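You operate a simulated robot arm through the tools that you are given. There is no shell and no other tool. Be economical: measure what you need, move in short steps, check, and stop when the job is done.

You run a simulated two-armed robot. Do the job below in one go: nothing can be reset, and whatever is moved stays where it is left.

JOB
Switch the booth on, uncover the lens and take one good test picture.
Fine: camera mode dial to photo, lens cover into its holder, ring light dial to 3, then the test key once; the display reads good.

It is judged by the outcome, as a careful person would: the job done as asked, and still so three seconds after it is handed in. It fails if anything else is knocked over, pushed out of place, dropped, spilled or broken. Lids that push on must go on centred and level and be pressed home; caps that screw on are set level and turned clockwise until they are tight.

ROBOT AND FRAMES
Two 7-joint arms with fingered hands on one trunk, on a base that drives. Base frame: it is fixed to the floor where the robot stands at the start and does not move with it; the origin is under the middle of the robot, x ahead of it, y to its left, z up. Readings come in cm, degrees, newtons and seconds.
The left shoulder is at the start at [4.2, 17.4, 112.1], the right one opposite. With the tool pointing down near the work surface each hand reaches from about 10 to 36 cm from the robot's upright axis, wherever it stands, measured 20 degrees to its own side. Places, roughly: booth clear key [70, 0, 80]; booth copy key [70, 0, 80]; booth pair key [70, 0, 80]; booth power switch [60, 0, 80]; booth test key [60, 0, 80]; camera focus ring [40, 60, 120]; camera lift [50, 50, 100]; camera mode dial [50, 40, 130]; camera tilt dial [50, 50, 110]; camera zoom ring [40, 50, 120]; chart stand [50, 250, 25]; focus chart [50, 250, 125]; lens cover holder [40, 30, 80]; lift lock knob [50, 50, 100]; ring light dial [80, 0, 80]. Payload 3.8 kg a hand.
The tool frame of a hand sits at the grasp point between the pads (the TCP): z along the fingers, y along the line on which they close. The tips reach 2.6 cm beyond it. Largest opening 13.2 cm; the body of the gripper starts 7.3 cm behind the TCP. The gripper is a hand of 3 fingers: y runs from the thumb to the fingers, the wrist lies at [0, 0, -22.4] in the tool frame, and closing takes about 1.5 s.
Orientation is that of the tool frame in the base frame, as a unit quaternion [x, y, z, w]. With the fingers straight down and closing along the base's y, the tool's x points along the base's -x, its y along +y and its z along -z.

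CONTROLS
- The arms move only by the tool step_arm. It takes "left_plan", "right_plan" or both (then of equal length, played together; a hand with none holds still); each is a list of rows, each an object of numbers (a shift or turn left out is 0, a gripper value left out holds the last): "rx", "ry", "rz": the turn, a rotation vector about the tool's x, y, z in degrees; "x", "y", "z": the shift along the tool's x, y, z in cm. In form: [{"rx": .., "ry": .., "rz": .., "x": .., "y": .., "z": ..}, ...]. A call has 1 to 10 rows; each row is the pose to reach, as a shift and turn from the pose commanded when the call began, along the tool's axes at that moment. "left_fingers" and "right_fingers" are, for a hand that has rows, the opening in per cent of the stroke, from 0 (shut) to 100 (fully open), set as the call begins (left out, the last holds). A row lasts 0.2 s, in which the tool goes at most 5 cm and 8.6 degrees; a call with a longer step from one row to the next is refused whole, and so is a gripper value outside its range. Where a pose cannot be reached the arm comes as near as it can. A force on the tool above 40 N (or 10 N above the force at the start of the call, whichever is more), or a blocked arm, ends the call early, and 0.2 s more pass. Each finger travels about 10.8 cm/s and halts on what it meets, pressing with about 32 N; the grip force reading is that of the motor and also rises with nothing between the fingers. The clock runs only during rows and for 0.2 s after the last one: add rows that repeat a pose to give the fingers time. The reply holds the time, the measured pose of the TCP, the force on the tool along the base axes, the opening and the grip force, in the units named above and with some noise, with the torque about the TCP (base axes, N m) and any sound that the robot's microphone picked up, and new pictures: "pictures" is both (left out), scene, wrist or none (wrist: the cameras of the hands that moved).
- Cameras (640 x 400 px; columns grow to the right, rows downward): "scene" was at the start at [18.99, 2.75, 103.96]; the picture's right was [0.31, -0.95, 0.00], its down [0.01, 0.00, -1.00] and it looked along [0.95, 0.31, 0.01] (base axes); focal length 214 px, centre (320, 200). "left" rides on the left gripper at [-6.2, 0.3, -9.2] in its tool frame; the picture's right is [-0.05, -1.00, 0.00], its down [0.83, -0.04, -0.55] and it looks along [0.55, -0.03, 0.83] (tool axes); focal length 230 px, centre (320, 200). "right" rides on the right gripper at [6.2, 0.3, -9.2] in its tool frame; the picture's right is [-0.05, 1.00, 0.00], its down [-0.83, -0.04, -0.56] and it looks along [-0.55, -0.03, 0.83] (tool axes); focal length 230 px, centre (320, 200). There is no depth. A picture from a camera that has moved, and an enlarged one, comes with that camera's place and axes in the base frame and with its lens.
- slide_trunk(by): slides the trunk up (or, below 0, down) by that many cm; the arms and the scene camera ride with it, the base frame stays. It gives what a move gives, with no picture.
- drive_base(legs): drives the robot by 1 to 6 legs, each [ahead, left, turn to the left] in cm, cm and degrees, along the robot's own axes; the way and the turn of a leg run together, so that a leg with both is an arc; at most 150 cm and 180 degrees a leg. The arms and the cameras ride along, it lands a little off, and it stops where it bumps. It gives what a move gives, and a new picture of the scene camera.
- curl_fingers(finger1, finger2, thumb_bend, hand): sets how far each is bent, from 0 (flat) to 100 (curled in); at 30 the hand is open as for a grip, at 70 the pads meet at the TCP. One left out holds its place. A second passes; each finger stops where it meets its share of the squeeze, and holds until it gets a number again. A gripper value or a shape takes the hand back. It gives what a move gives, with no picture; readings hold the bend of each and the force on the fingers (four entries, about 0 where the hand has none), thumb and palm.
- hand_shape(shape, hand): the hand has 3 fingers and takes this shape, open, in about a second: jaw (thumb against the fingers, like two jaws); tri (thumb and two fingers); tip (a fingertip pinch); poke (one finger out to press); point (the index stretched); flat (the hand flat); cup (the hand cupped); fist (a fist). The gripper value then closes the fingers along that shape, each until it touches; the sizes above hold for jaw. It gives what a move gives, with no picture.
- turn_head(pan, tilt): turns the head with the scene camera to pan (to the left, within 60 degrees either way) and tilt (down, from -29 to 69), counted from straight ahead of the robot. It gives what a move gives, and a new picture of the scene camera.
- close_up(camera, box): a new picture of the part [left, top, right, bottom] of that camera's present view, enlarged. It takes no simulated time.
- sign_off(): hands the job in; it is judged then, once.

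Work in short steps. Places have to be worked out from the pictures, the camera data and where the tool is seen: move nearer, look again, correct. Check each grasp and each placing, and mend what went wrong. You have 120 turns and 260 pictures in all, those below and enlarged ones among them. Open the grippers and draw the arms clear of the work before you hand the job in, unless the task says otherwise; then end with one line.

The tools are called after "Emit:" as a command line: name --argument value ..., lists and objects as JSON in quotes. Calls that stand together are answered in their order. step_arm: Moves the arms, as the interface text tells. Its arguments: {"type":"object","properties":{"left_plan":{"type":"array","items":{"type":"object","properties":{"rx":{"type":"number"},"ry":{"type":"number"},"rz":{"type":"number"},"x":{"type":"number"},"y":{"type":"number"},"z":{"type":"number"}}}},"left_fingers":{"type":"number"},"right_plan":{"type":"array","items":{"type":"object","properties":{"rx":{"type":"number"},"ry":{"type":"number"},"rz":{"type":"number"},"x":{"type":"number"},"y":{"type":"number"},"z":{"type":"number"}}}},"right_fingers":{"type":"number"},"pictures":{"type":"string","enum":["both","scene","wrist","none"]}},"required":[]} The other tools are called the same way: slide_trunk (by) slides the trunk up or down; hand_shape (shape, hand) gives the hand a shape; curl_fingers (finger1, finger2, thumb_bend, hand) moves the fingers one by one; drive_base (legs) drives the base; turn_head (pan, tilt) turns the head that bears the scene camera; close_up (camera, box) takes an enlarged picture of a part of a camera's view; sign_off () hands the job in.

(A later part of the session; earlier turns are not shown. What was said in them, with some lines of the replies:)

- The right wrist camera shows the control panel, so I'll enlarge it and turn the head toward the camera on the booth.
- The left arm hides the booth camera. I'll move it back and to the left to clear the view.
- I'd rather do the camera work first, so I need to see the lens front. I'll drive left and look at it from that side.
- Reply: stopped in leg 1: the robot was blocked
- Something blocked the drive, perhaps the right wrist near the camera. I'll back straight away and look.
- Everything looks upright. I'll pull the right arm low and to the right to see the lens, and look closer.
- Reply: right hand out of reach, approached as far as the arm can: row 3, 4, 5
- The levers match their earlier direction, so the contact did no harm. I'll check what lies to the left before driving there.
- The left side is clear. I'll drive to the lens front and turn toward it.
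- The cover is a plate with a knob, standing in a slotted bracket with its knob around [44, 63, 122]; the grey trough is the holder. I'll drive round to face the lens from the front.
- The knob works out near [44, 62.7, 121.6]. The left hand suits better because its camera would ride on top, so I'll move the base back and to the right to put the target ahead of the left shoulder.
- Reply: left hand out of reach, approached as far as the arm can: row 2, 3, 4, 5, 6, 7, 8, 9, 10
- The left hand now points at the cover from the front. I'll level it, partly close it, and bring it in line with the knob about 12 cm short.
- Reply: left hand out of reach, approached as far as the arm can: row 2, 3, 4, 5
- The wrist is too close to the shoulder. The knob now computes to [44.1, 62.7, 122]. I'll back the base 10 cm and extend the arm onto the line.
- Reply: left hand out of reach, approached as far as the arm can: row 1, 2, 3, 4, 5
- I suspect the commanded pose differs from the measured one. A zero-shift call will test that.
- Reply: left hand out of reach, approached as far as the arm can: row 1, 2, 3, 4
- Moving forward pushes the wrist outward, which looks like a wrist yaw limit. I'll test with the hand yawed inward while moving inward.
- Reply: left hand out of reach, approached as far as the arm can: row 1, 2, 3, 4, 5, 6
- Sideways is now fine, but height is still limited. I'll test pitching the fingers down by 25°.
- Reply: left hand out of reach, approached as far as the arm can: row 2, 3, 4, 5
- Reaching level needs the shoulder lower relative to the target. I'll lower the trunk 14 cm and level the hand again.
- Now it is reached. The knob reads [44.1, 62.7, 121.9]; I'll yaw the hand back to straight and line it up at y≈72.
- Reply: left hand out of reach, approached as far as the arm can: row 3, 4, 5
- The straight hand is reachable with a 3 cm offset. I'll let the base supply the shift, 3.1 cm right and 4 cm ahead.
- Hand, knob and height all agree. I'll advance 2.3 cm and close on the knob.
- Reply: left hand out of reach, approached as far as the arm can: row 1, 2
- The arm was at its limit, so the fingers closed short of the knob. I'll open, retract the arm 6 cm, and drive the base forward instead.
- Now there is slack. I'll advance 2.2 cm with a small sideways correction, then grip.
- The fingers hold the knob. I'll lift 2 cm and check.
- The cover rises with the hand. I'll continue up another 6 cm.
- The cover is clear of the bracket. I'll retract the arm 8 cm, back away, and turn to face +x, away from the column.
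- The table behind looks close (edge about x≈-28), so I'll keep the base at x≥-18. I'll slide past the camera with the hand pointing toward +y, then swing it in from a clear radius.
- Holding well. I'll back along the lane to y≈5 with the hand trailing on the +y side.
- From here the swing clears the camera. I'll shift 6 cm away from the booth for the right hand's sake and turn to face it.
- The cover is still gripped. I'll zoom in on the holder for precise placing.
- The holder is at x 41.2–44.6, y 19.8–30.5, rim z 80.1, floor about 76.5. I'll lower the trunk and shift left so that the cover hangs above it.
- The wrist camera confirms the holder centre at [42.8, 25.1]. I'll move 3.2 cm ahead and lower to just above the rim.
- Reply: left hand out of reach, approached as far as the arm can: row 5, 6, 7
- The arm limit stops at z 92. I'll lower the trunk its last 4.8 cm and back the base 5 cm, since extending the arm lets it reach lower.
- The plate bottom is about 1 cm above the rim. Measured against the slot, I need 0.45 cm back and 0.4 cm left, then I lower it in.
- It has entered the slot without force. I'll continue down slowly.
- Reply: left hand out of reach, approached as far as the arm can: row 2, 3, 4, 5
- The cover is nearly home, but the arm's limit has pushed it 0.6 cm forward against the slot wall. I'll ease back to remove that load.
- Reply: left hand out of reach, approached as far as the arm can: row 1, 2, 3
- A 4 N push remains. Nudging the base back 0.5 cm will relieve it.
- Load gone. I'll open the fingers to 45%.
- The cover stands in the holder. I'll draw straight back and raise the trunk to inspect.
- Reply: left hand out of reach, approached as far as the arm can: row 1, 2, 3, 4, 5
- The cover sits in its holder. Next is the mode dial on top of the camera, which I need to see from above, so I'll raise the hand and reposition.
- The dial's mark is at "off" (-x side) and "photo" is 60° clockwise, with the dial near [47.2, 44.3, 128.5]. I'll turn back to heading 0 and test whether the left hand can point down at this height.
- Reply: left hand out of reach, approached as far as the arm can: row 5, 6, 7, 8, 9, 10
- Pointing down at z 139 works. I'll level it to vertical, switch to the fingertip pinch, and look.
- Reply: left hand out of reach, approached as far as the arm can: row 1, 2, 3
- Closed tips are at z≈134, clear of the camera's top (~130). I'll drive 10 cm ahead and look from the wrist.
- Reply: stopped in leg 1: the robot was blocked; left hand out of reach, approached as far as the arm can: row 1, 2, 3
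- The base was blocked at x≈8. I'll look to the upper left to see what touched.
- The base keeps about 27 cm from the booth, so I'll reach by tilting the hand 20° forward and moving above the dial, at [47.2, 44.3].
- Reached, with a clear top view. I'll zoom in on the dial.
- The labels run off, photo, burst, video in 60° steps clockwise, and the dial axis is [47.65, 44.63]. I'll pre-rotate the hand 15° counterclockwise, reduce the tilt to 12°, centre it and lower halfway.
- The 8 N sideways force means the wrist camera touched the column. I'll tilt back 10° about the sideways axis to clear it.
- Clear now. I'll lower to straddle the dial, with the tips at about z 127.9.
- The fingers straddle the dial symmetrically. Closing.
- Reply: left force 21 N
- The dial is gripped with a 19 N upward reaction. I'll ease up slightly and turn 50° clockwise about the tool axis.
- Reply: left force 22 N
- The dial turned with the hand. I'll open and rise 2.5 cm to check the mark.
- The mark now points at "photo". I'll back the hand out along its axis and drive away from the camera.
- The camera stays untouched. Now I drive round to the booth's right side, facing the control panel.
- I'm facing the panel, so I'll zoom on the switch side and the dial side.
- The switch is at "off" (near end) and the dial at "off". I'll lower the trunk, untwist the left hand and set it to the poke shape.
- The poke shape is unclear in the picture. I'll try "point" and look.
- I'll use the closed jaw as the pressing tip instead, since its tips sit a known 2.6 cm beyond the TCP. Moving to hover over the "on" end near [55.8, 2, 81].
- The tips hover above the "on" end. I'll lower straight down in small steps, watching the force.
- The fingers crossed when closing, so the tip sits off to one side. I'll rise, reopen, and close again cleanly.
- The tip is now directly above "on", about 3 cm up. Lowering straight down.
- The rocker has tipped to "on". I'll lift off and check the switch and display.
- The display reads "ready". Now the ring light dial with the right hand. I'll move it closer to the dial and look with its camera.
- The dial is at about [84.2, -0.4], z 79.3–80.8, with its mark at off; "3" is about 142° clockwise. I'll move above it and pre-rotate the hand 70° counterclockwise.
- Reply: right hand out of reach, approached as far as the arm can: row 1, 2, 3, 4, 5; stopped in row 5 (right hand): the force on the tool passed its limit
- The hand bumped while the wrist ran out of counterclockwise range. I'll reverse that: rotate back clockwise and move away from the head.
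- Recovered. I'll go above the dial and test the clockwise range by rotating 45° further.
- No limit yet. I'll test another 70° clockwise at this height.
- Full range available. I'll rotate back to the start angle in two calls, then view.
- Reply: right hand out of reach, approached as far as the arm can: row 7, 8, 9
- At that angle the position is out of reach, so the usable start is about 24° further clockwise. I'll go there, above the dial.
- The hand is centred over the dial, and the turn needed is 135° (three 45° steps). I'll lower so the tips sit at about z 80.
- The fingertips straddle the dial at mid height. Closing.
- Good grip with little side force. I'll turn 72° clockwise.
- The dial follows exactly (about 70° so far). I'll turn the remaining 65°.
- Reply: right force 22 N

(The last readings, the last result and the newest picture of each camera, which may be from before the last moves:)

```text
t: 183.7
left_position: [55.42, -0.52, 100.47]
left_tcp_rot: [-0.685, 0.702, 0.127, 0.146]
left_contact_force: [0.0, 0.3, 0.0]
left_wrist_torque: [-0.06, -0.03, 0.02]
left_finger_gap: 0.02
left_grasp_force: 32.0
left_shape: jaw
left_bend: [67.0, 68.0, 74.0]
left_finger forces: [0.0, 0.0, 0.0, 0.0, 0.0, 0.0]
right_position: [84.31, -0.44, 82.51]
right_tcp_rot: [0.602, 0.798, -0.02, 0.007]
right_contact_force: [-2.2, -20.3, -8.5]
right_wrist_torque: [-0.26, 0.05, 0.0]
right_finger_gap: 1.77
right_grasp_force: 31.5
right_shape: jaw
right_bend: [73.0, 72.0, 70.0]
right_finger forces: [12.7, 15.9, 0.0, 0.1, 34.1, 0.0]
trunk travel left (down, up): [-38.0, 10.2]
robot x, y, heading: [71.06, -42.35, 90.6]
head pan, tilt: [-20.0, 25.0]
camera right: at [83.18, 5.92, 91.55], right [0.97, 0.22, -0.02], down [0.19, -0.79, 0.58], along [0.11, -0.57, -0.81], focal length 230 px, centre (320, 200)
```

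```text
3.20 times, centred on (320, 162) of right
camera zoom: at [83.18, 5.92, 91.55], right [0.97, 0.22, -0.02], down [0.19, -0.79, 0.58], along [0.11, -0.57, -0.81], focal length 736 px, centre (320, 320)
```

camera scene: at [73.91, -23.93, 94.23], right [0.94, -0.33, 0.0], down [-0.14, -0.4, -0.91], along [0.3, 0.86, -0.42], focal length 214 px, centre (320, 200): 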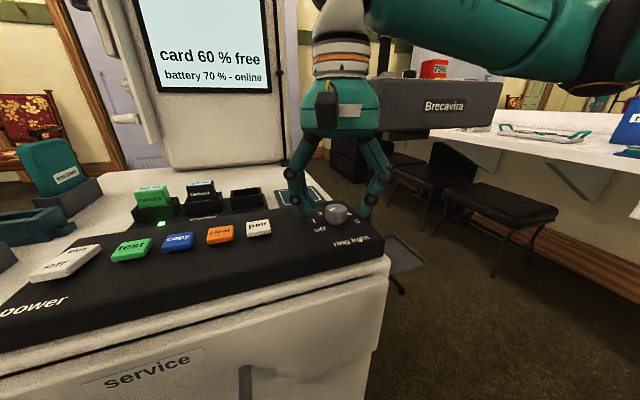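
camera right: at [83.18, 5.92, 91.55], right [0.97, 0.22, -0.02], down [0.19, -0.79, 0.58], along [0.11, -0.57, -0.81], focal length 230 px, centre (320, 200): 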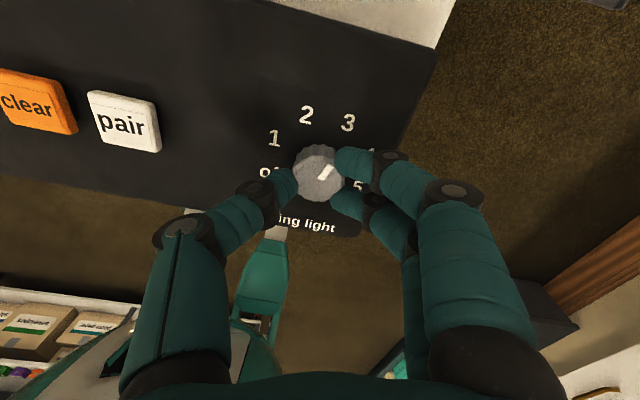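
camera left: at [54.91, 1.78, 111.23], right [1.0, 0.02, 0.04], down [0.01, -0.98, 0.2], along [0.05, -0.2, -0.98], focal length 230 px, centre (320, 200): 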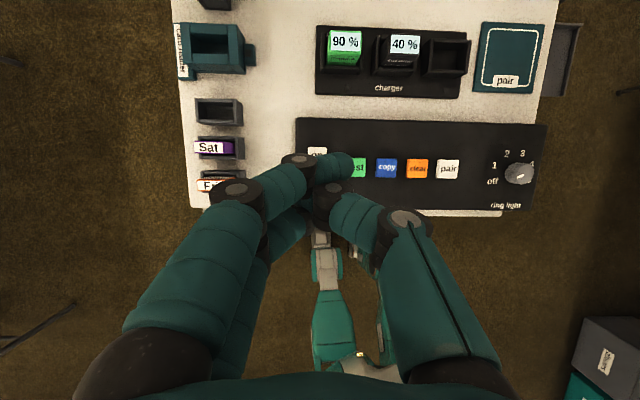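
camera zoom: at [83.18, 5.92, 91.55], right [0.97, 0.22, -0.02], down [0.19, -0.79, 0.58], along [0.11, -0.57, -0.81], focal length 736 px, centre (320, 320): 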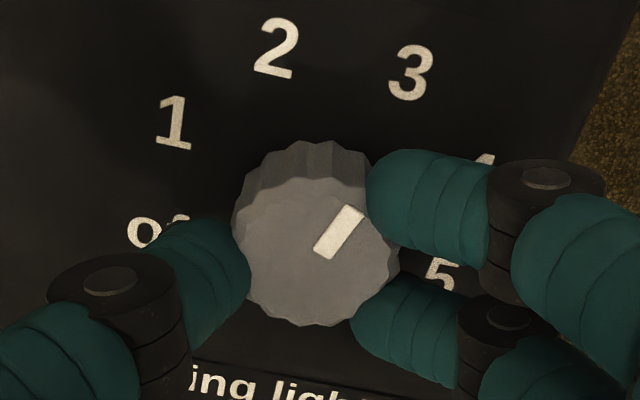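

The mark points to 3. I'll relieve the side force slightly, open, and rise to verify.

Emit:
step_arm --right_plan '[{"x": -0.2, "y": -0.05}, {"x": -0.2, "y": -0.05}]' --pictures "none"

Emit:
step_arm --right_plan '[{"x": 0}, {"x": 0}, {"x": 0}, {"x": 0}, {"z": -2}, {"z": -5}, {"z": -9}]' --right_fingers 45 --pictures "wrist"

Emit:
close_up --camera "right" --box '[240, 90, 400, 190]'

```text
t: 184.3
left_position: [55.42, -0.39, 100.42]
left_tcp_rot: [-0.686, 0.702, 0.126, 0.146]
left_contact_force: [0.5, -0.5, 0.4]
left_wrist_torque: [-0.03, -0.04, 0.01]
left_finger_gap: 0.0
left_grasp_force: 31.6
left_shape: jaw
left_bend: [67.0, 68.0, 74.0]
left_finger forces: [0.0, 0.1, 0.0, 0.0, 0.0, 0.1]
right_position: [84.34, -0.61, 82.62]
right_tcp_rot: [0.604, 0.797, -0.018, 0.005]
right_contact_force: [-2.9, -12.0, -11.9]
right_wrist_torque: [-0.07, 0.05, 0.0]
right_finger_gap: 1.73
right_grasp_force: 32.7
right_shape: jaw
right_bend: [73.0, 72.0, 70.0]
right_finger forces: [14.0, 14.0, 0.0, 0.0, 32.2, 0.1]
trunk travel left (down, up): [-38.0, 10.2]
robot x, y, heading: [70.89, -42.16, 90.5]
head pan, tilt: [-20.0, 25.0]
```

```text
t: 185.9
left_position: [55.32, -0.32, 100.39]
left_tcp_rot: [-0.686, 0.702, 0.127, 0.146]
left_contact_force: [1.1, 0.0, 0.7]
left_wrist_torque: [0.03, 0.01, 0.02]
left_finger_gap: 0.0
left_grasp_force: 31.6
left_shape: jaw
left_bend: [67.0, 68.0, 74.0]
left_finger forces: [0.1, 0.1, 0.0, 0.1, 0.1, 0.1]
right_position: [84.34, -0.14, 91.51]
right_tcp_rot: [0.602, 0.798, -0.018, 0.006]
right_contact_force: [-1.2, -0.6, 0.3]
right_wrist_torque: [0.01, -0.02, -0.01]
right_finger_gap: 5.89
right_grasp_force: 0.0
right_shape: jaw
right_bend: [73.0, 73.0, 70.0]
right_finger forces: [0.0, 0.0, 0.0, 0.0, 0.1, 0.0]
trunk travel left (down, up): [-38.0, 10.2]
robot x, y, heading: [70.56, -41.81, 90.8]
head pan, tilt: [-20.0, 25.0]
camera right: at [83.25, 6.27, 100.5], right [0.97, 0.22, -0.02], down [0.19, -0.79, 0.58], along [0.11, -0.57, -0.81], focal length 230 px, centre (320, 200)
```

right: 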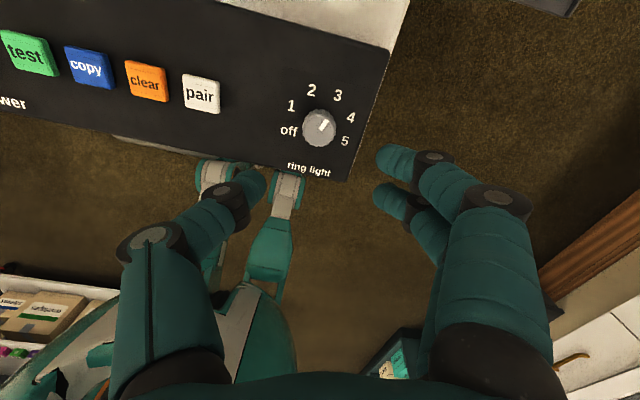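

```text
4.00 times, centred on (320, 140) of right
camera zoom: at [83.25, 6.27, 100.5], right [0.97, 0.22, -0.02], down [0.19, -0.79, 0.58], along [0.11, -0.57, -0.81], focal length 920 px, centre (320, 440)
```

zoom: 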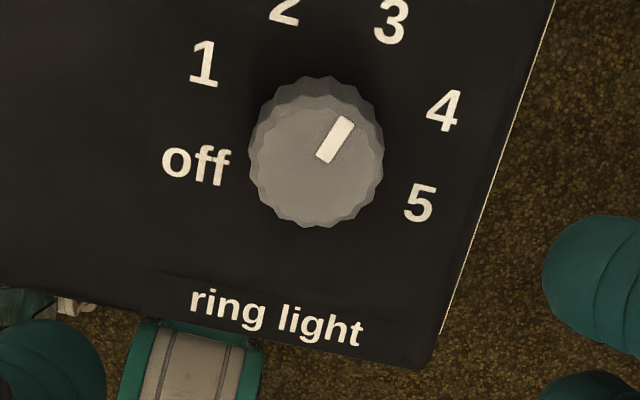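

The ring light is on 3. I'll bring the left fingertips over the test key and check alignment.

Emit:
step_arm --left_plan '[{"x": 1.1, "y": -2, "z": 2.5}, {"x": 2.2, "y": -4, "z": 5.5}, {"x": 3.4, "y": -5.2, "z": 8.5}, {"x": 4.5, "y": -5.2, "z": 11.2}, {"x": 4.5, "y": -5.2, "z": 11.2}]' --pictures "wrist"

Emit:
turn_head --pan 10 --tilt 20

Emit:
close_up --camera "scene" --box '[200, 150, 360, 250]'

```text
t: 187.1
left_position: [57.88, -0.59, 91.43]
left_tcp_rot: [-0.686, 0.701, 0.126, 0.146]
left_contact_force: [0.6, 0.1, -0.3]
left_wrist_torque: [0.0, 0.01, -0.02]
left_finger_gap: 0.0
left_grasp_force: 32.3
left_shape: jaw
left_bend: [67.0, 68.0, 74.0]
left_finger forces: [0.0, 0.0, 0.0, 0.1, 0.1, 0.0]
left hand out of reach, approached as far as the arm can: row 2, 3, 4, 5
right_position: [84.49, -0.16, 91.49]
right_tcp_rot: [0.603, 0.797, -0.018, 0.005]
right_contact_force: [0.3, 0.3, 0.2]
right_wrist_torque: [0.0, 0.02, 0.01]
right_finger_gap: 5.87
right_grasp_force: 0.0
right_shape: jaw
right_bend: [73.0, 73.0, 70.0]
right_finger forces: [0.2, 0.0, 0.0, 0.1, 0.0, 0.0]
trunk travel left (down, up): [-38.0, 10.2]
robot x, y, heading: [70.7, -42.33, 90.5]
head pan, tilt: [-20.0, 25.0]
camera left: at [57.37, 1.62, 102.35], right [1.0, 0.02, 0.04], down [0.01, -0.98, 0.2], along [0.05, -0.2, -0.98], focal length 230 px, centre (320, 200)
```

left: 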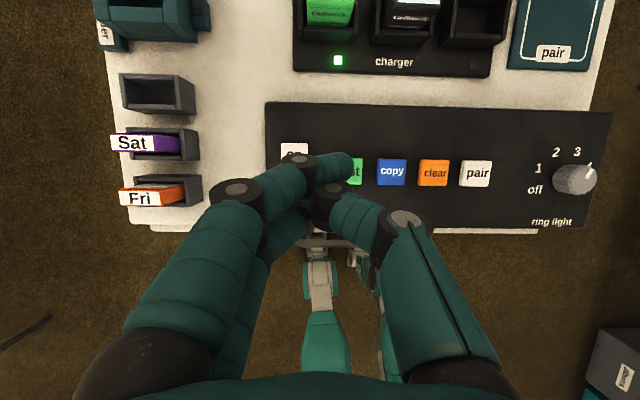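

```text
t: 188.1
left_position: [57.86, -0.54, 91.54]
left_tcp_rot: [-0.686, 0.702, 0.126, 0.146]
left_contact_force: [0.1, -0.2, 0.5]
left_wrist_torque: [0.01, -0.03, 0.01]
left_finger_gap: 0.02
left_grasp_force: 32.1
left_shape: jaw
left_bend: [67.0, 68.0, 74.0]
left_finger forces: [0.1, 0.0, 0.0, 0.1, 0.1, 0.0]
right_position: [84.57, -0.1, 91.47]
right_tcp_rot: [0.602, 0.798, -0.018, 0.004]
right_contact_force: [0.0, 0.2, 0.2]
right_wrist_torque: [0.0, 0.0, 0.0]
right_finger_gap: 5.87
right_grasp_force: 0.0
right_shape: jaw
right_bend: [73.0, 73.0, 70.0]
right_finger forces: [0.0, 0.0, 0.0, 0.0, 0.0, 0.0]
trunk travel left (down, up): [-38.0, 10.2]
robot x, y, heading: [70.62, -42.12, 90.8]
head pan, tilt: [10.0, 20.0]
camera scene: at [69.16, -23.48, 95.03], right [0.98, 0.18, 0.0], down [0.06, -0.34, -0.94], along [-0.17, 0.92, -0.34], focal length 214 px, centre (320, 200)
```

scene: 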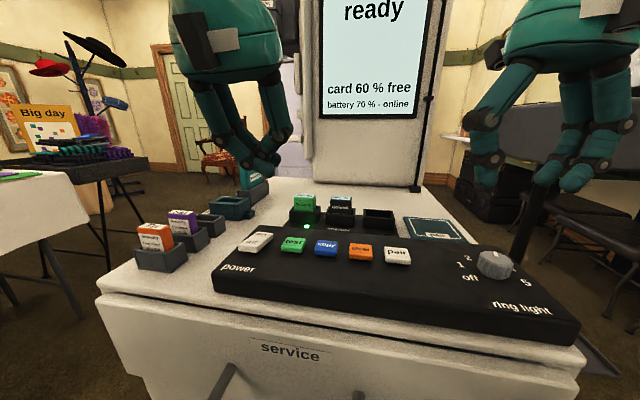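

```text
4.00 times, centred on (280, 200) of scene
camera zoom: at [69.16, -23.48, 95.03], right [0.98, 0.18, 0.0], down [0.06, -0.34, -0.94], along [-0.17, 0.92, -0.34], focal length 858 px, centre (480, 200)
```

zoom: 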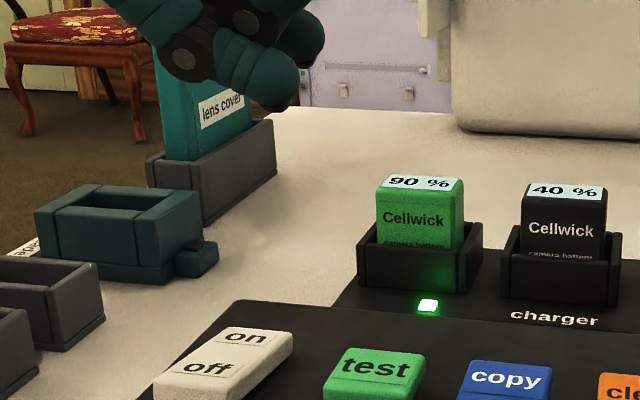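

The left arm can't reach further inward, so I'll pull the right hand back and shift the base 3.3 cm to the right.

Emit:
step_arm --right_plan '[{"z": -3, "x": -2}, {"z": -5, "x": -4, "y": -1}, {"z": -6, "x": -6, "y": -2}]' --pictures "none"

Emit:
drive_base --legs '[[0, -3.3, 0]]'

Emit:
close_up --camera "scene" --box '[180, 130, 340, 250]'

```text
t: 188.9
left_position: [57.98, -0.58, 91.55]
left_tcp_rot: [-0.686, 0.702, 0.126, 0.146]
left_contact_force: [-0.3, 0.0, 0.4]
left_wrist_torque: [-0.02, -0.02, 0.03]
left_finger_gap: 0.0
left_grasp_force: 32.5
left_shape: jaw
left_bend: [67.0, 68.0, 74.0]
left_finger forces: [0.1, 0.0, 0.0, 0.0, 0.1, 0.1]
right_position: [84.03, -6.31, 97.94]
right_tcp_rot: [0.604, 0.797, -0.018, 0.005]
right_contact_force: [-0.7, -0.3, -0.5]
right_wrist_torque: [-0.02, -0.03, 0.0]
right_finger_gap: 5.87
right_grasp_force: 0.2
right_shape: jaw
right_bend: [73.0, 73.0, 70.0]
right_finger forces: [0.1, 0.0, 0.0, 0.0, 0.1, 0.1]
trunk travel left (down, up): [-38.0, 10.2]
robot x, y, heading: [70.88, -42.14, 90.7]
head pan, tilt: [10.0, 20.0]
```

```text
t: 189.7
left_position: [61.15, -0.45, 91.52]
left_tcp_rot: [-0.685, 0.702, 0.127, 0.145]
left_contact_force: [0.3, -0.1, 0.3]
left_wrist_torque: [-0.01, 0.05, 0.02]
left_finger_gap: 0.0
left_grasp_force: 32.4
left_shape: jaw
left_bend: [67.0, 68.0, 74.0]
left_finger forces: [0.1, 0.1, 0.1, 0.1, 0.1, 0.0]
right_position: [87.42, -6.26, 97.86]
right_tcp_rot: [0.602, 0.798, -0.018, 0.004]
right_contact_force: [0.0, 0.0, -0.1]
right_wrist_torque: [0.02, 0.02, 0.01]
right_finger_gap: 5.87
right_grasp_force: 0.1
right_shape: jaw
right_bend: [73.0, 73.0, 70.0]
right_finger forces: [0.0, 0.0, 0.1, 0.0, 0.1, 0.0]
trunk travel left (down, up): [-38.0, 10.2]
robot x, y, heading: [74.34, -42.12, 90.5]
head pan, tilt: [10.0, 20.0]
camera scene: at [72.48, -23.44, 95.03], right [0.98, 0.19, 0.0], down [0.06, -0.34, -0.94], along [-0.17, 0.92, -0.34], focal length 214 px, centre (320, 200)
```

scene: 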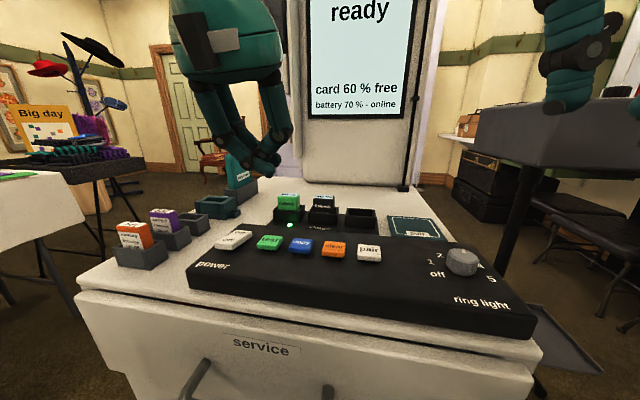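

```text
3.33 times, centred on (260, 190) of scene
camera zoom: at [72.48, -23.44, 95.03], right [0.98, 0.19, 0.0], down [0.06, -0.34, -0.94], along [-0.17, 0.92, -0.34], focal length 715 px, centre (520, 233)
```

zoom: 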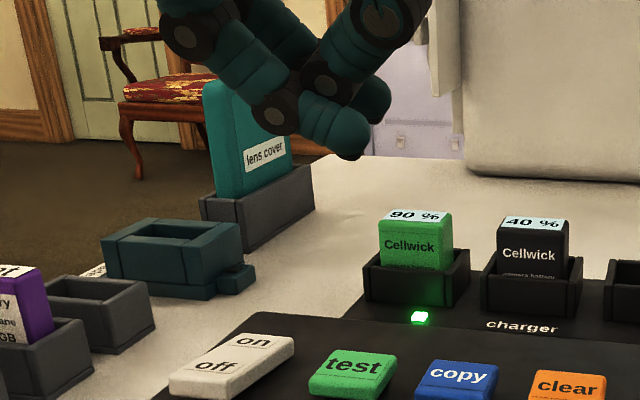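

The tip is right over the test key. I'll lower to just above it and check.

Emit:
step_arm --left_plan '[{"x": 0.9, "y": 0.3, "z": 2.3}, {"x": 1.9, "y": 0.3, "z": 4.6}, {"x": 2.6, "y": 0.3, "z": 6.3}]' --pictures "wrist"

Emit:
close_up --camera "scene" --box '[180, 150, 340, 270]'

```text
t: 190.5
left_position: [59.85, -0.83, 85.02]
left_tcp_rot: [-0.686, 0.702, 0.126, 0.147]
left_contact_force: [-0.6, -0.3, 0.0]
left_wrist_torque: [-0.01, 0.01, 0.01]
left_finger_gap: 0.0
left_grasp_force: 32.4
left_shape: jaw
left_bend: [67.0, 68.0, 74.0]
left_finger forces: [0.0, 0.0, 0.1, 0.0, 0.1, 0.0]
left hand out of reach, approached as far as the arm can: row 2, 3
right_position: [87.29, -6.29, 97.83]
right_tcp_rot: [0.602, 0.798, -0.017, 0.006]
right_contact_force: [0.4, 0.8, 0.1]
right_wrist_torque: [-0.01, 0.0, -0.02]
right_finger_gap: 5.87
right_grasp_force: 0.0
right_shape: jaw
right_bend: [73.0, 73.0, 70.0]
right_finger forces: [0.0, 0.0, 0.1, 0.0, 0.1, 0.0]
trunk travel left (down, up): [-38.0, 10.2]
robot x, y, heading: [74.21, -42.39, 90.7]
head pan, tilt: [10.0, 20.0]
camera left: at [59.29, 1.46, 95.85], right [1.0, 0.02, 0.04], down [0.01, -0.98, 0.2], along [0.05, -0.2, -0.98], focal length 230 px, centre (320, 200)
```

left: 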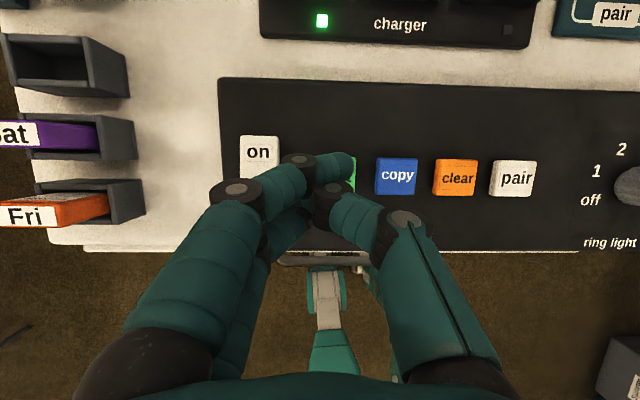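

```text
3.33 times, centred on (260, 210) of scene
camera zoom: at [72.37, -23.43, 95.03], right [0.98, 0.19, 0.0], down [0.06, -0.34, -0.94], along [-0.17, 0.92, -0.34], focal length 715 px, centre (520, 167)
```

zoom: 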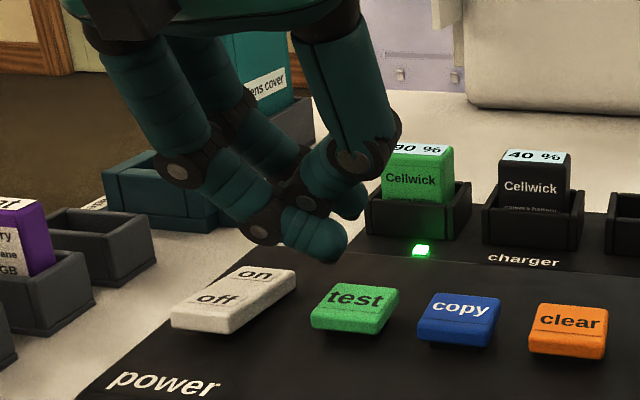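

The tip is 1 cm short of the key's centre in x. I'll shift the base 1.6 cm to the right.

Emit:
drive_base --legs '[[0, -1.6, 0]]'

Emit:
close_up --camera "scene" --box '[180, 150, 340, 270]'

```text
t: 191.3
left_position: [61.37, -0.77, 85.02]
left_tcp_rot: [-0.686, 0.701, 0.127, 0.145]
left_contact_force: [0.7, -0.4, -0.3]
left_wrist_torque: [0.03, 0.03, 0.01]
left_finger_gap: 0.0
left_grasp_force: 32.4
left_shape: jaw
left_bend: [67.0, 68.0, 74.0]
left_finger forces: [0.1, 0.1, 0.0, 0.0, 0.1, 0.0]
right_position: [88.91, -6.29, 97.93]
right_tcp_rot: [0.603, 0.798, -0.018, 0.005]
right_contact_force: [0.2, -0.4, -0.4]
right_wrist_torque: [-0.02, -0.01, 0.02]
right_finger_gap: 5.88
right_grasp_force: 0.1
right_shape: jaw
right_bend: [73.0, 73.0, 70.0]
right_finger forces: [0.1, 0.0, 0.1, 0.0, 0.1, 0.0]
trunk travel left (down, up): [-38.0, 10.2]
robot x, y, heading: [75.32, -42.06, 90.3]
head pan, tilt: [10.0, 20.0]
camera scene: at [74.0, -23.42, 95.03], right [0.98, 0.19, 0.0], down [0.06, -0.34, -0.94], along [-0.17, 0.92, -0.34], focal length 214 px, centre (320, 200)
```

scene: 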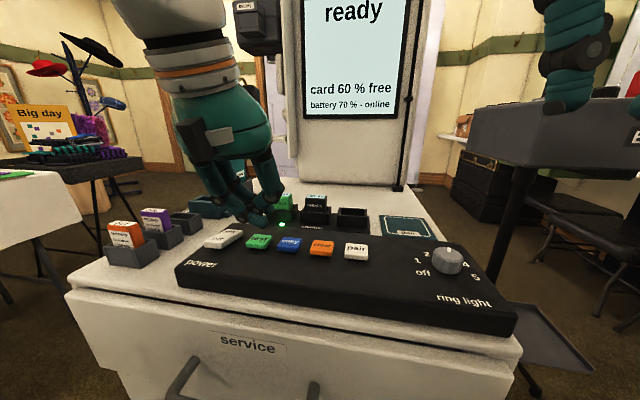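

```text
3.33 times, centred on (260, 210) of scene
camera zoom: at [74.0, -23.42, 95.03], right [0.98, 0.19, 0.0], down [0.06, -0.34, -0.94], along [-0.17, 0.92, -0.34], focal length 715 px, centre (520, 167)
```

zoom: 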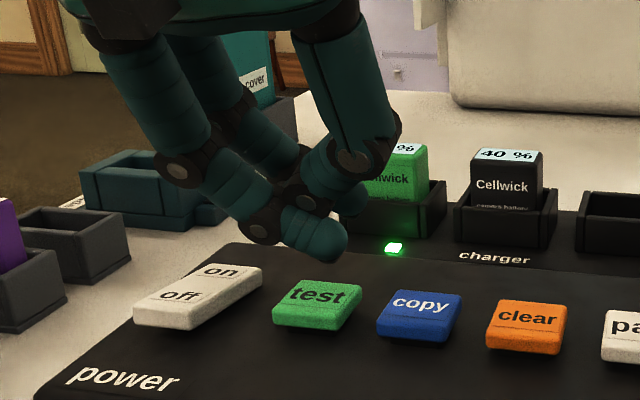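

Aligned to within 0.5 cm. I'll press straight down in small steps.

Emit:
step_arm --left_plan '[{"x": 0.2, "y": 0.5, "z": 0.46}, {"x": 0.4, "y": 0.5, "z": 0.93}, {"x": 0.57, "y": 0.5, "z": 1.4}, {"x": 0.75, "y": 0.5, "z": 1.85}, {"x": 0.87, "y": 0.5, "z": 2.13}]' --pictures "none"

Emit:
close_up --camera "scene" --box '[180, 150, 340, 270]'

```text
t: 192.5
left_position: [60.69, -1.37, 83.17]
left_tcp_rot: [-0.686, 0.702, 0.126, 0.146]
left_contact_force: [-0.7, -0.3, 0.2]
left_wrist_torque: [-0.01, -0.01, -0.02]
left_finger_gap: 0.0
left_grasp_force: 32.7
left_shape: jaw
left_bend: [67.0, 68.0, 74.0]
left_finger forces: [0.0, 0.0, 0.1, 0.0, 0.1, 0.0]
left hand out of reach, approached as far as the arm can: row 4, 5
right_position: [88.92, -6.25, 97.81]
right_tcp_rot: [0.603, 0.798, -0.018, 0.006]
right_contact_force: [0.0, 0.0, -0.7]
right_wrist_torque: [-0.02, 0.01, 0.03]
right_finger_gap: 5.91
right_grasp_force: 0.1
right_shape: jaw
right_bend: [73.0, 73.0, 70.0]
right_finger forces: [0.1, 0.1, 0.0, 0.1, 0.0, 0.1]
trunk travel left (down, up): [-38.0, 10.2]
robot x, y, heading: [75.58, -42.09, 91.0]
head pan, tilt: [10.0, 20.0]
```

```text
3.33 times, centred on (260, 210) of scene
camera zoom: at [73.97, -23.43, 95.03], right [0.98, 0.19, 0.0], down [0.06, -0.34, -0.94], along [-0.17, 0.92, -0.34], focal length 715 px, centre (520, 167)
```

zoom: 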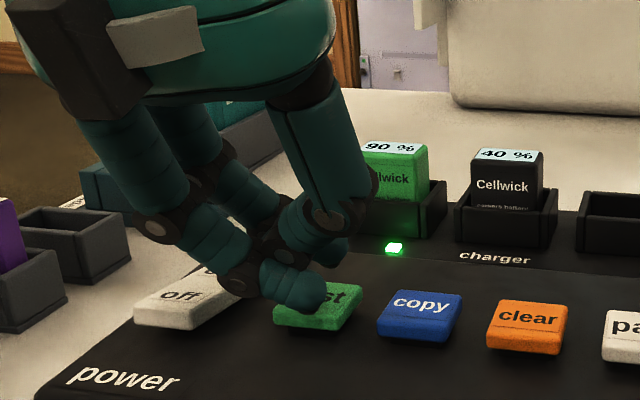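

The arm is folded near its limit and drifts. I'll lift 2 cm, back the base 5 cm, and extend the arm instead.

Emit:
step_arm --left_plan '[{"x": -0.4, "z": -0.93}, {"x": -1.13, "z": -2.8}]' --pictures "none"

Emit:
drive_base --legs '[[-5, 0, 0]]'

Emit:
step_arm --left_plan '[{"x": -3, "z": 1.2, "y": -0.2}, {"x": -5.5, "z": 2.2, "y": -0.4}, {"x": -5.5, "z": 2.2, "y": -0.4}]' --pictures "none"

Emit:
close_up --camera "scene" --box '[180, 130, 340, 250]'

```text
t: 193.1
left_position: [60.62, -1.44, 86.17]
left_tcp_rot: [-0.687, 0.701, 0.126, 0.145]
left_contact_force: [0.6, 0.0, -0.3]
left_wrist_torque: [0.02, 0.01, -0.02]
left_finger_gap: 0.01
left_grasp_force: 31.8
left_shape: jaw
left_bend: [67.0, 68.0, 74.0]
left_finger forces: [0.0, 0.0, 0.1, 0.0, 0.0, 0.1]
right_position: [88.94, -6.28, 98.01]
right_tcp_rot: [0.602, 0.798, -0.018, 0.006]
right_contact_force: [0.4, -0.5, -0.2]
right_wrist_torque: [0.02, -0.01, 0.0]
right_finger_gap: 5.9
right_grasp_force: 0.1
right_shape: jaw
right_bend: [73.0, 73.0, 70.0]
right_finger forces: [0.0, 0.0, 0.0, 0.0, 0.0, 0.0]
trunk travel left (down, up): [-38.0, 10.2]
robot x, y, heading: [75.58, -42.47, 90.7]
head pan, tilt: [10.0, 20.0]
```

```text
t: 194.0
left_position: [60.55, -6.45, 86.13]
left_tcp_rot: [-0.686, 0.702, 0.127, 0.146]
left_contact_force: [-0.3, -0.9, 0.8]
left_wrist_torque: [0.02, 0.01, 0.01]
left_finger_gap: 0.0
left_grasp_force: 32.4
left_shape: jaw
left_bend: [67.0, 68.0, 74.0]
left_finger forces: [0.0, 0.1, 0.0, 0.0, 0.0, 0.1]
right_position: [88.95, -11.32, 97.94]
right_tcp_rot: [0.602, 0.798, -0.018, 0.005]
right_contact_force: [-0.2, -0.4, -0.3]
right_wrist_torque: [0.05, -0.01, -0.01]
right_finger_gap: 5.86
right_grasp_force: 0.1
right_shape: jaw
right_bend: [73.0, 73.0, 70.0]
right_finger forces: [0.0, 0.0, 0.0, 0.1, 0.1, 0.1]
trunk travel left (down, up): [-38.0, 10.2]
robot x, y, heading: [75.65, -46.88, 90.5]
head pan, tilt: [10.0, 20.0]
camera scene: at [74.05, -28.54, 95.05], right [0.98, 0.19, 0.0], down [0.06, -0.34, -0.94], along [-0.17, 0.92, -0.34], focal length 214 px, centre (320, 200)
```

scene: 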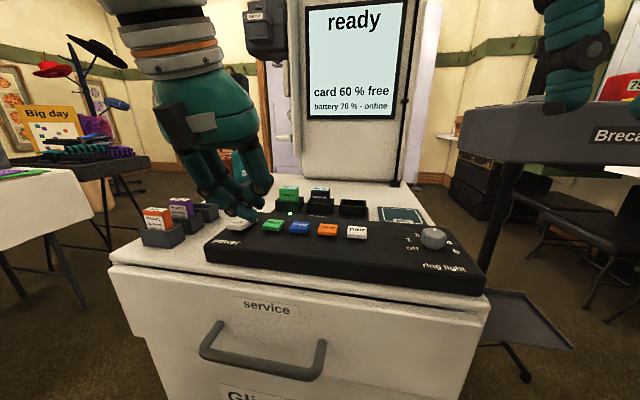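

```text
t: 194.8
left_position: [60.95, -1.55, 86.12]
left_tcp_rot: [-0.686, 0.702, 0.126, 0.145]
left_contact_force: [-0.5, 1.0, 0.4]
left_wrist_torque: [0.0, 0.0, 0.03]
left_finger_gap: 0.01
left_grasp_force: 32.1
left_shape: jaw
left_bend: [67.0, 68.0, 74.0]
left_finger forces: [0.0, 0.0, 0.0, 0.1, 0.1, 0.0]
left hand out of reach, approached as far as the arm can: row 2, 3
right_position: [89.01, -11.36, 97.83]
right_tcp_rot: [0.602, 0.798, -0.018, 0.005]
right_contact_force: [0.3, -0.4, -0.2]
right_wrist_torque: [-0.01, 0.0, -0.02]
right_finger_gap: 5.85
right_grasp_force: 0.1
right_shape: jaw
right_bend: [73.0, 73.0, 70.0]
right_finger forces: [0.0, 0.0, 0.0, 0.0, 0.0, 0.1]
trunk travel left (down, up): [-38.0, 10.2]
robot x, y, heading: [75.46, -46.86, 90.7]
head pan, tilt: [10.0, 20.0]
```

```text
3.33 times, centred on (260, 190) of scene
camera zoom: at [74.08, -28.45, 95.03], right [0.98, 0.19, 0.0], down [0.06, -0.34, -0.94], along [-0.17, 0.92, -0.34], focal length 715 px, centre (520, 233)
```

zoom: 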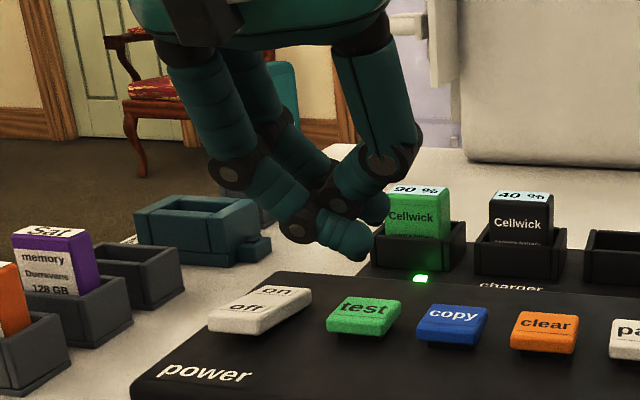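

A lower trunk should give better reach with the wrist above the shoulder. I'll raise the hand 9 cm, then lower the trunk 9 cm.

Emit:
step_arm --left_plan '[{"x": -1.1, "z": -2.8}, {"x": -2.2, "z": -5.6}, {"x": -3.9, "z": -8.1, "y": -0.2}, {"x": -3.9, "z": -8.1, "y": -0.2}]' --pictures "none"

Emit:
slide_trunk --by -9

Emit:
close_up --camera "left" --box '[220, 100, 420, 225]'

Emit:
close_up --camera "scene" --box '[180, 90, 340, 210]'

```text
t: 195.8
left_position: [61.18, -0.83, 94.99]
left_tcp_rot: [-0.686, 0.702, 0.125, 0.145]
left_contact_force: [-0.7, 0.6, 0.3]
left_wrist_torque: [0.01, 0.02, -0.01]
left_finger_gap: 0.0
left_grasp_force: 32.3
left_shape: jaw
left_bend: [67.0, 68.0, 74.0]
left_finger forces: [0.0, 0.0, 0.0, 0.0, 0.1, 0.0]
right_position: [88.98, -11.28, 97.82]
right_tcp_rot: [0.602, 0.798, -0.018, 0.005]
right_contact_force: [0.5, -0.2, 1.3]
right_wrist_torque: [-0.03, -0.01, 0.03]
right_finger_gap: 5.87
right_grasp_force: 0.1
right_shape: jaw
right_bend: [73.0, 73.0, 70.0]
right_finger forces: [0.1, 0.0, 0.0, 0.0, 0.1, 0.0]
trunk travel left (down, up): [-38.0, 10.2]
robot x, y, heading: [75.66, -46.73, 90.9]
head pan, tilt: [10.0, 20.0]
```

```text
t: 197.1
left_position: [61.08, -0.71, 86.22]
left_tcp_rot: [-0.686, 0.702, 0.126, 0.146]
left_contact_force: [0.0, -0.4, -0.1]
left_wrist_torque: [-0.01, 0.01, 0.02]
left_finger_gap: 0.01
left_grasp_force: 32.0
left_shape: jaw
left_bend: [67.0, 68.0, 74.0]
left_finger forces: [0.0, 0.1, 0.0, 0.0, 0.1, 0.0]
right_position: [89.0, -11.24, 88.88]
right_tcp_rot: [0.602, 0.798, -0.017, 0.004]
right_contact_force: [0.4, 0.1, 0.1]
right_wrist_torque: [0.01, -0.02, -0.03]
right_finger_gap: 5.88
right_grasp_force: 0.1
right_shape: jaw
right_bend: [73.0, 73.0, 70.0]
right_finger forces: [0.0, 0.0, 0.1, 0.0, 0.0, 0.1]
trunk travel left (down, up): [-29.0, 19.2]
robot x, y, heading: [75.75, -47.02, 90.7]
head pan, tilt: [10.0, 20.0]
```

```text
3.20 times, centred on (320, 162) of left
camera zoom: at [60.54, 1.39, 97.07], right [1.0, 0.02, 0.04], down [0.01, -0.98, 0.2], along [0.05, -0.2, -0.98], focal length 736 px, centre (320, 320)
```

zoom: 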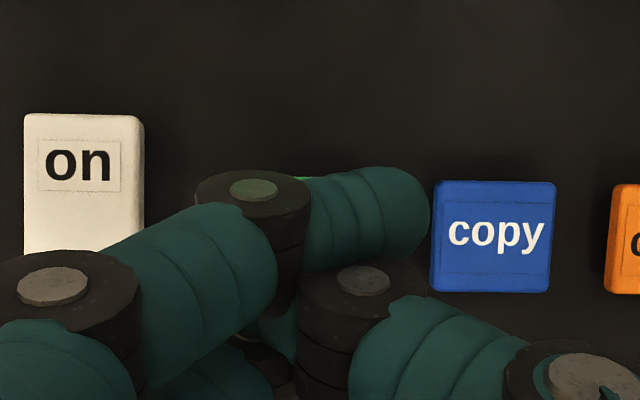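

```text
3.33 times, centred on (260, 150) of scene
camera zoom: at [74.06, -29.47, 85.83], right [0.98, 0.19, 0.0], down [0.06, -0.34, -0.94], along [-0.17, 0.92, -0.34], focal length 715 px, centre (520, 367)
```

zoom: 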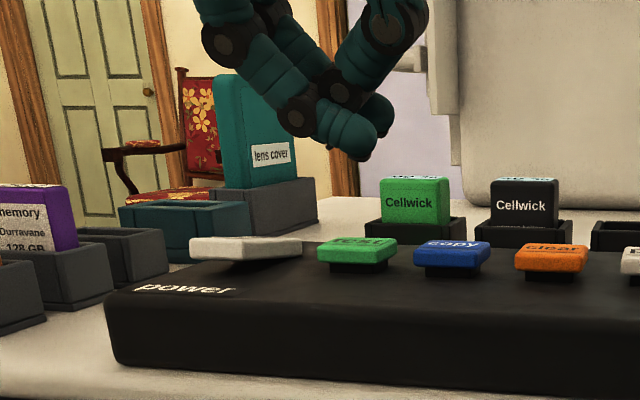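

The arm now has slack. The tip is at about [61.8, 0, 83.8] and the key at [61.35, 0, 80.3]. I'll lower 3.2 cm first.

Emit:
step_arm --left_plan '[{"x": 0.4, "y": 0.4, "z": 0.93}, {"x": 0.8, "y": 0.4, "z": 1.85}, {"x": 1.0, "y": 0.4, "z": 2.4}, {"x": 1.2, "y": 0.4, "z": 2.9}]' --pictures "none"

Emit:
close_up --camera "scene" --box '[180, 90, 340, 210]'

```text
t: 198.1
left_position: [60.83, -0.93, 83.16]
left_tcp_rot: [-0.686, 0.701, 0.126, 0.146]
left_contact_force: [-0.2, -0.1, -0.8]
left_wrist_torque: [-0.01, -0.02, 0.01]
left_finger_gap: 0.02
left_grasp_force: 31.8
left_shape: jaw
left_bend: [67.0, 68.0, 74.0]
left_finger forces: [0.0, 0.1, 0.0, 0.0, 0.1, 0.0]
right_position: [88.89, -11.26, 88.82]
right_tcp_rot: [0.602, 0.798, -0.018, 0.005]
right_contact_force: [0.5, 0.1, 0.0]
right_wrist_torque: [-0.01, 0.02, -0.02]
right_finger_gap: 5.88
right_grasp_force: 0.2
right_shape: jaw
right_bend: [73.0, 73.0, 70.0]
right_finger forces: [0.0, 0.0, 0.0, 0.1, 0.0, 0.0]
trunk travel left (down, up): [-29.0, 19.2]
robot x, y, heading: [75.53, -46.98, 90.5]
head pan, tilt: [10.0, 20.0]
```

```text
3.33 times, centred on (260, 150) of scene
camera zoom: at [74.06, -29.45, 85.83], right [0.98, 0.19, 0.0], down [0.06, -0.34, -0.94], along [-0.17, 0.92, -0.34], focal length 715 px, centre (520, 367)
```

zoom: 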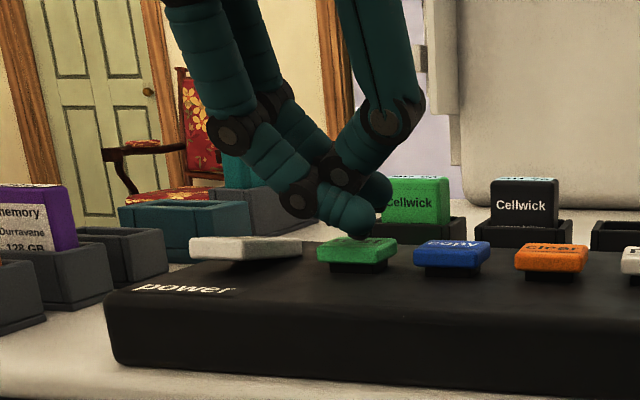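

The tip is centred on the test key and just touching. I'll press down 0.8 cm.

Emit:
step_arm --left_plan '[{"x": 0.1, "z": 0.25}, {"x": 0.19, "z": 0.46}, {"x": 0.28, "z": 0.7}, {"x": 0.3, "z": 0.75}]' --pictures "scene"

Emit:
close_up --camera "scene" --box '[180, 90, 340, 210]'

```text
t: 199.1
left_position: [60.73, -0.72, 82.45]
left_tcp_rot: [-0.685, 0.702, 0.126, 0.147]
left_contact_force: [0.0, -1.4, 1.8]
left_wrist_torque: [-0.05, -0.04, -0.01]
left_finger_gap: 0.0
left_grasp_force: 32.5
left_shape: jaw
left_bend: [67.0, 68.0, 74.0]
left_finger forces: [0.0, 0.0, 0.0, 0.0, 0.1, 0.1]
right_position: [88.97, -11.27, 88.99]
right_tcp_rot: [0.603, 0.798, -0.018, 0.004]
right_contact_force: [0.1, -0.2, -0.7]
right_wrist_torque: [0.05, 0.0, 0.02]
right_finger_gap: 5.85
right_grasp_force: 0.1
right_shape: jaw
right_bend: [73.0, 73.0, 70.0]
right_finger forces: [0.1, 0.1, 0.0, 0.0, 0.0, 0.0]
trunk travel left (down, up): [-29.0, 19.2]
robot x, y, heading: [75.86, -47.1, 90.9]
head pan, tilt: [10.0, 20.0]
heard: click
camera scene: at [74.07, -29.47, 85.83], right [0.98, 0.19, 0.0], down [0.06, -0.34, -0.94], along [-0.17, 0.92, -0.34], focal length 214 px, centre (320, 200)
```

scene: 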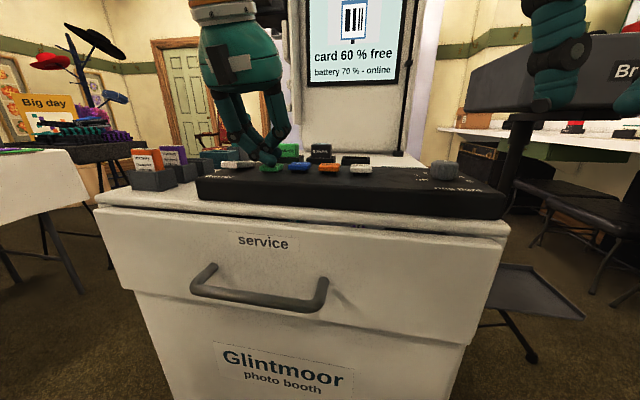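

```text
3.33 times, centred on (260, 150) of scene
camera zoom: at [74.07, -29.47, 85.83], right [0.98, 0.19, 0.0], down [0.06, -0.34, -0.94], along [-0.17, 0.92, -0.34], focal length 715 px, centre (520, 367)
```

zoom: 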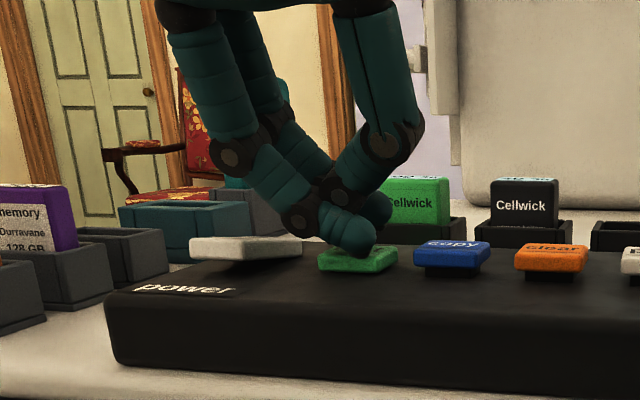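

A click was heard and a picture appeared on the display. I'll lift straight off and read it.

Emit:
step_arm --left_plan '[{"x": -0.8, "z": -1.85}, {"x": -1.9, "z": -4.6}, {"x": -3, "z": -8}, {"x": -3, "z": -12}, {"x": -3, "z": -15}]' --left_fingers 0 --pictures "none"

Emit:
turn_head --pan 10 --tilt -5

```text
t: 200.3
left_position: [60.33, -3.92, 97.27]
left_tcp_rot: [-0.686, 0.702, 0.125, 0.146]
left_contact_force: [0.5, 0.7, 0.5]
left_wrist_torque: [0.04, 0.01, -0.03]
left_finger_gap: 0.0
left_grasp_force: 31.7
left_shape: jaw
left_bend: [67.0, 68.0, 74.0]
left_finger forces: [0.0, 0.0, 0.0, 0.0, 0.0, 0.1]
right_position: [88.97, -11.35, 88.99]
right_tcp_rot: [0.602, 0.798, -0.018, 0.004]
right_contact_force: [0.2, -0.7, -1.3]
right_wrist_torque: [0.01, 0.01, -0.02]
right_finger_gap: 5.88
right_grasp_force: 0.0
right_shape: jaw
right_bend: [73.0, 73.0, 70.0]
right_finger forces: [0.0, 0.0, 0.0, 0.0, 0.1, 0.1]
trunk travel left (down, up): [-29.0, 19.2]
robot x, y, heading: [75.5, -46.95, 90.6]
head pan, tilt: [10.0, 20.0]
```

```text
t: 201.2
left_position: [60.37, -3.72, 97.36]
left_tcp_rot: [-0.686, 0.702, 0.127, 0.145]
left_contact_force: [0.0, -1.1, -0.1]
left_wrist_torque: [-0.01, -0.04, 0.0]
left_finger_gap: 0.0
left_grasp_force: 31.9
left_shape: jaw
left_bend: [67.0, 68.0, 74.0]
left_finger forces: [0.0, 0.0, 0.0, 0.0, 0.0, 0.0]
right_position: [89.02, -11.23, 88.91]
right_tcp_rot: [0.602, 0.798, -0.018, 0.005]
right_contact_force: [1.0, -0.5, 0.3]
right_wrist_torque: [0.0, 0.01, -0.02]
right_finger_gap: 5.9
right_grasp_force: 0.1
right_shape: jaw
right_bend: [73.0, 73.0, 70.0]
right_finger forces: [0.0, 0.0, 0.0, 0.0, 0.1, 0.0]
trunk travel left (down, up): [-29.0, 19.2]
robot x, y, heading: [75.58, -47.21, 90.6]
head pan, tilt: [10.0, -5.0]
camera scene: at [74.17, -30.01, 89.82], right [0.98, 0.19, 0.0], down [-0.02, 0.08, -1.0], along [-0.18, 0.98, 0.09], focal length 214 px, centre (320, 200)
```

scene: 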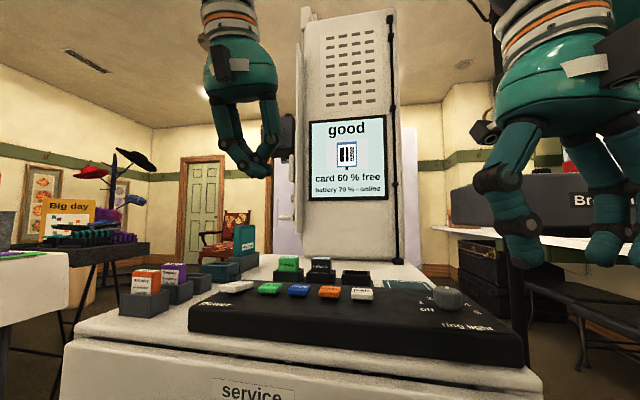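

The display reads "good". I'll back the robot off, then open both hands.

Emit:
drive_base --legs '[[-25, 0, 0]]'

Emit:
step_arm --left_plan '[{"z": 0}, {"z": 0}, {"z": 0}, {"z": 0}, {"z": 0}, {"z": 0}]' --right_plan '[{"z": 0}, {"z": 0}, {"z": 0}, {"z": 0}, {"z": 0}, {"z": 0}]' --left_fingers 100 --right_fingers 100 --pictures "scene"

```text
t: 203.0
left_position: [60.73, -28.93, 97.48]
left_tcp_rot: [-0.684, 0.703, 0.126, 0.146]
left_contact_force: [-1.5, 0.0, 0.1]
left_wrist_torque: [0.03, -0.02, -0.01]
left_finger_gap: 0.01
left_grasp_force: 32.0
left_shape: jaw
left_bend: [67.0, 68.0, 74.0]
left_finger forces: [0.0, 0.1, 0.0, 0.0, 0.1, 0.0]
right_position: [89.26, -36.49, 88.96]
right_tcp_rot: [0.604, 0.797, -0.018, 0.005]
right_contact_force: [0.0, 0.5, 0.6]
right_wrist_torque: [-0.01, -0.04, 0.0]
right_finger_gap: 5.88
right_grasp_force: 0.2
right_shape: jaw
right_bend: [73.0, 73.0, 70.0]
right_finger forces: [0.0, 0.0, 0.1, 0.1, 0.0, 0.0]
trunk travel left (down, up): [-29.0, 19.2]
robot x, y, heading: [76.01, -72.38, 90.4]
head pan, tilt: [10.0, -5.0]
camera scene: at [74.49, -55.29, 89.84], right [0.98, 0.18, 0.0], down [-0.02, 0.09, -1.0], along [-0.18, 0.98, 0.09], focal length 214 px, centre (320, 200)
```

scene: 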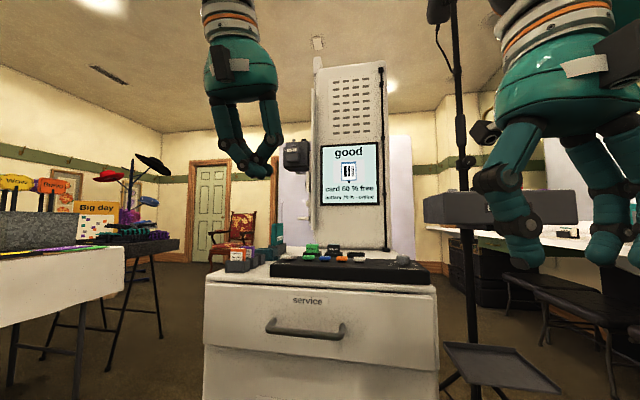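

```text
t: 204.4
left_position: [60.71, -29.06, 97.36]
left_tcp_rot: [-0.685, 0.703, 0.125, 0.145]
left_contact_force: [-0.4, -0.3, -0.5]
left_wrist_torque: [0.03, 0.01, 0.0]
left_finger_gap: 13.19
left_grasp_force: 0.1
left_shape: jaw
left_bend: [30.0, 30.0, 30.0]
left_finger forces: [0.0, 0.0, 0.0, 0.0, 0.0, 0.0]
right_position: [89.4, -36.55, 88.89]
right_tcp_rot: [0.603, 0.797, -0.018, 0.005]
right_contact_force: [0.0, 0.4, -0.2]
right_wrist_torque: [-0.02, 0.01, -0.01]
right_finger_gap: 13.18
right_grasp_force: 0.1
right_shape: jaw
right_bend: [30.0, 30.0, 30.0]
right_finger forces: [0.1, 0.0, 0.0, 0.1, 0.1, 0.0]
trunk travel left (down, up): [-29.0, 19.2]
robot x, y, heading: [76.05, -72.27, 90.2]
head pan, tilt: [10.0, -5.0]
camera scene: at [74.49, -55.24, 89.83], right [0.98, 0.18, 0.0], down [-0.02, 0.09, -1.0], along [-0.18, 0.98, 0.09], focal length 214 px, centre (320, 200)
```

scene: 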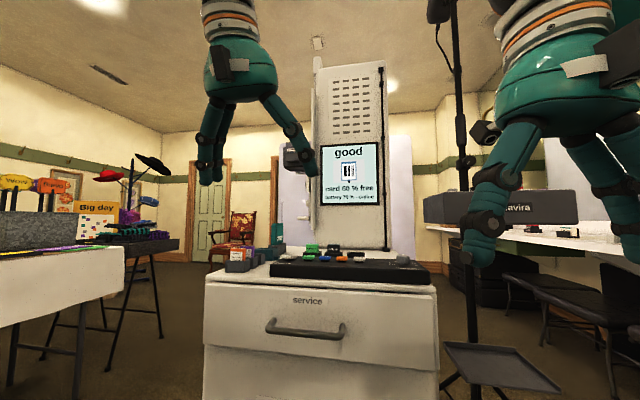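

The display still reads "good". The hands are open and clear, and the cover is in its holder, so I'm handing in.

Emit:
sign_off

```text
The job is handed in.
```

The booth is on, the camera mode dial is on photo, the lens cover is in its holder, the ring light dial is on 3, and one press of the test key left the display reading "good".
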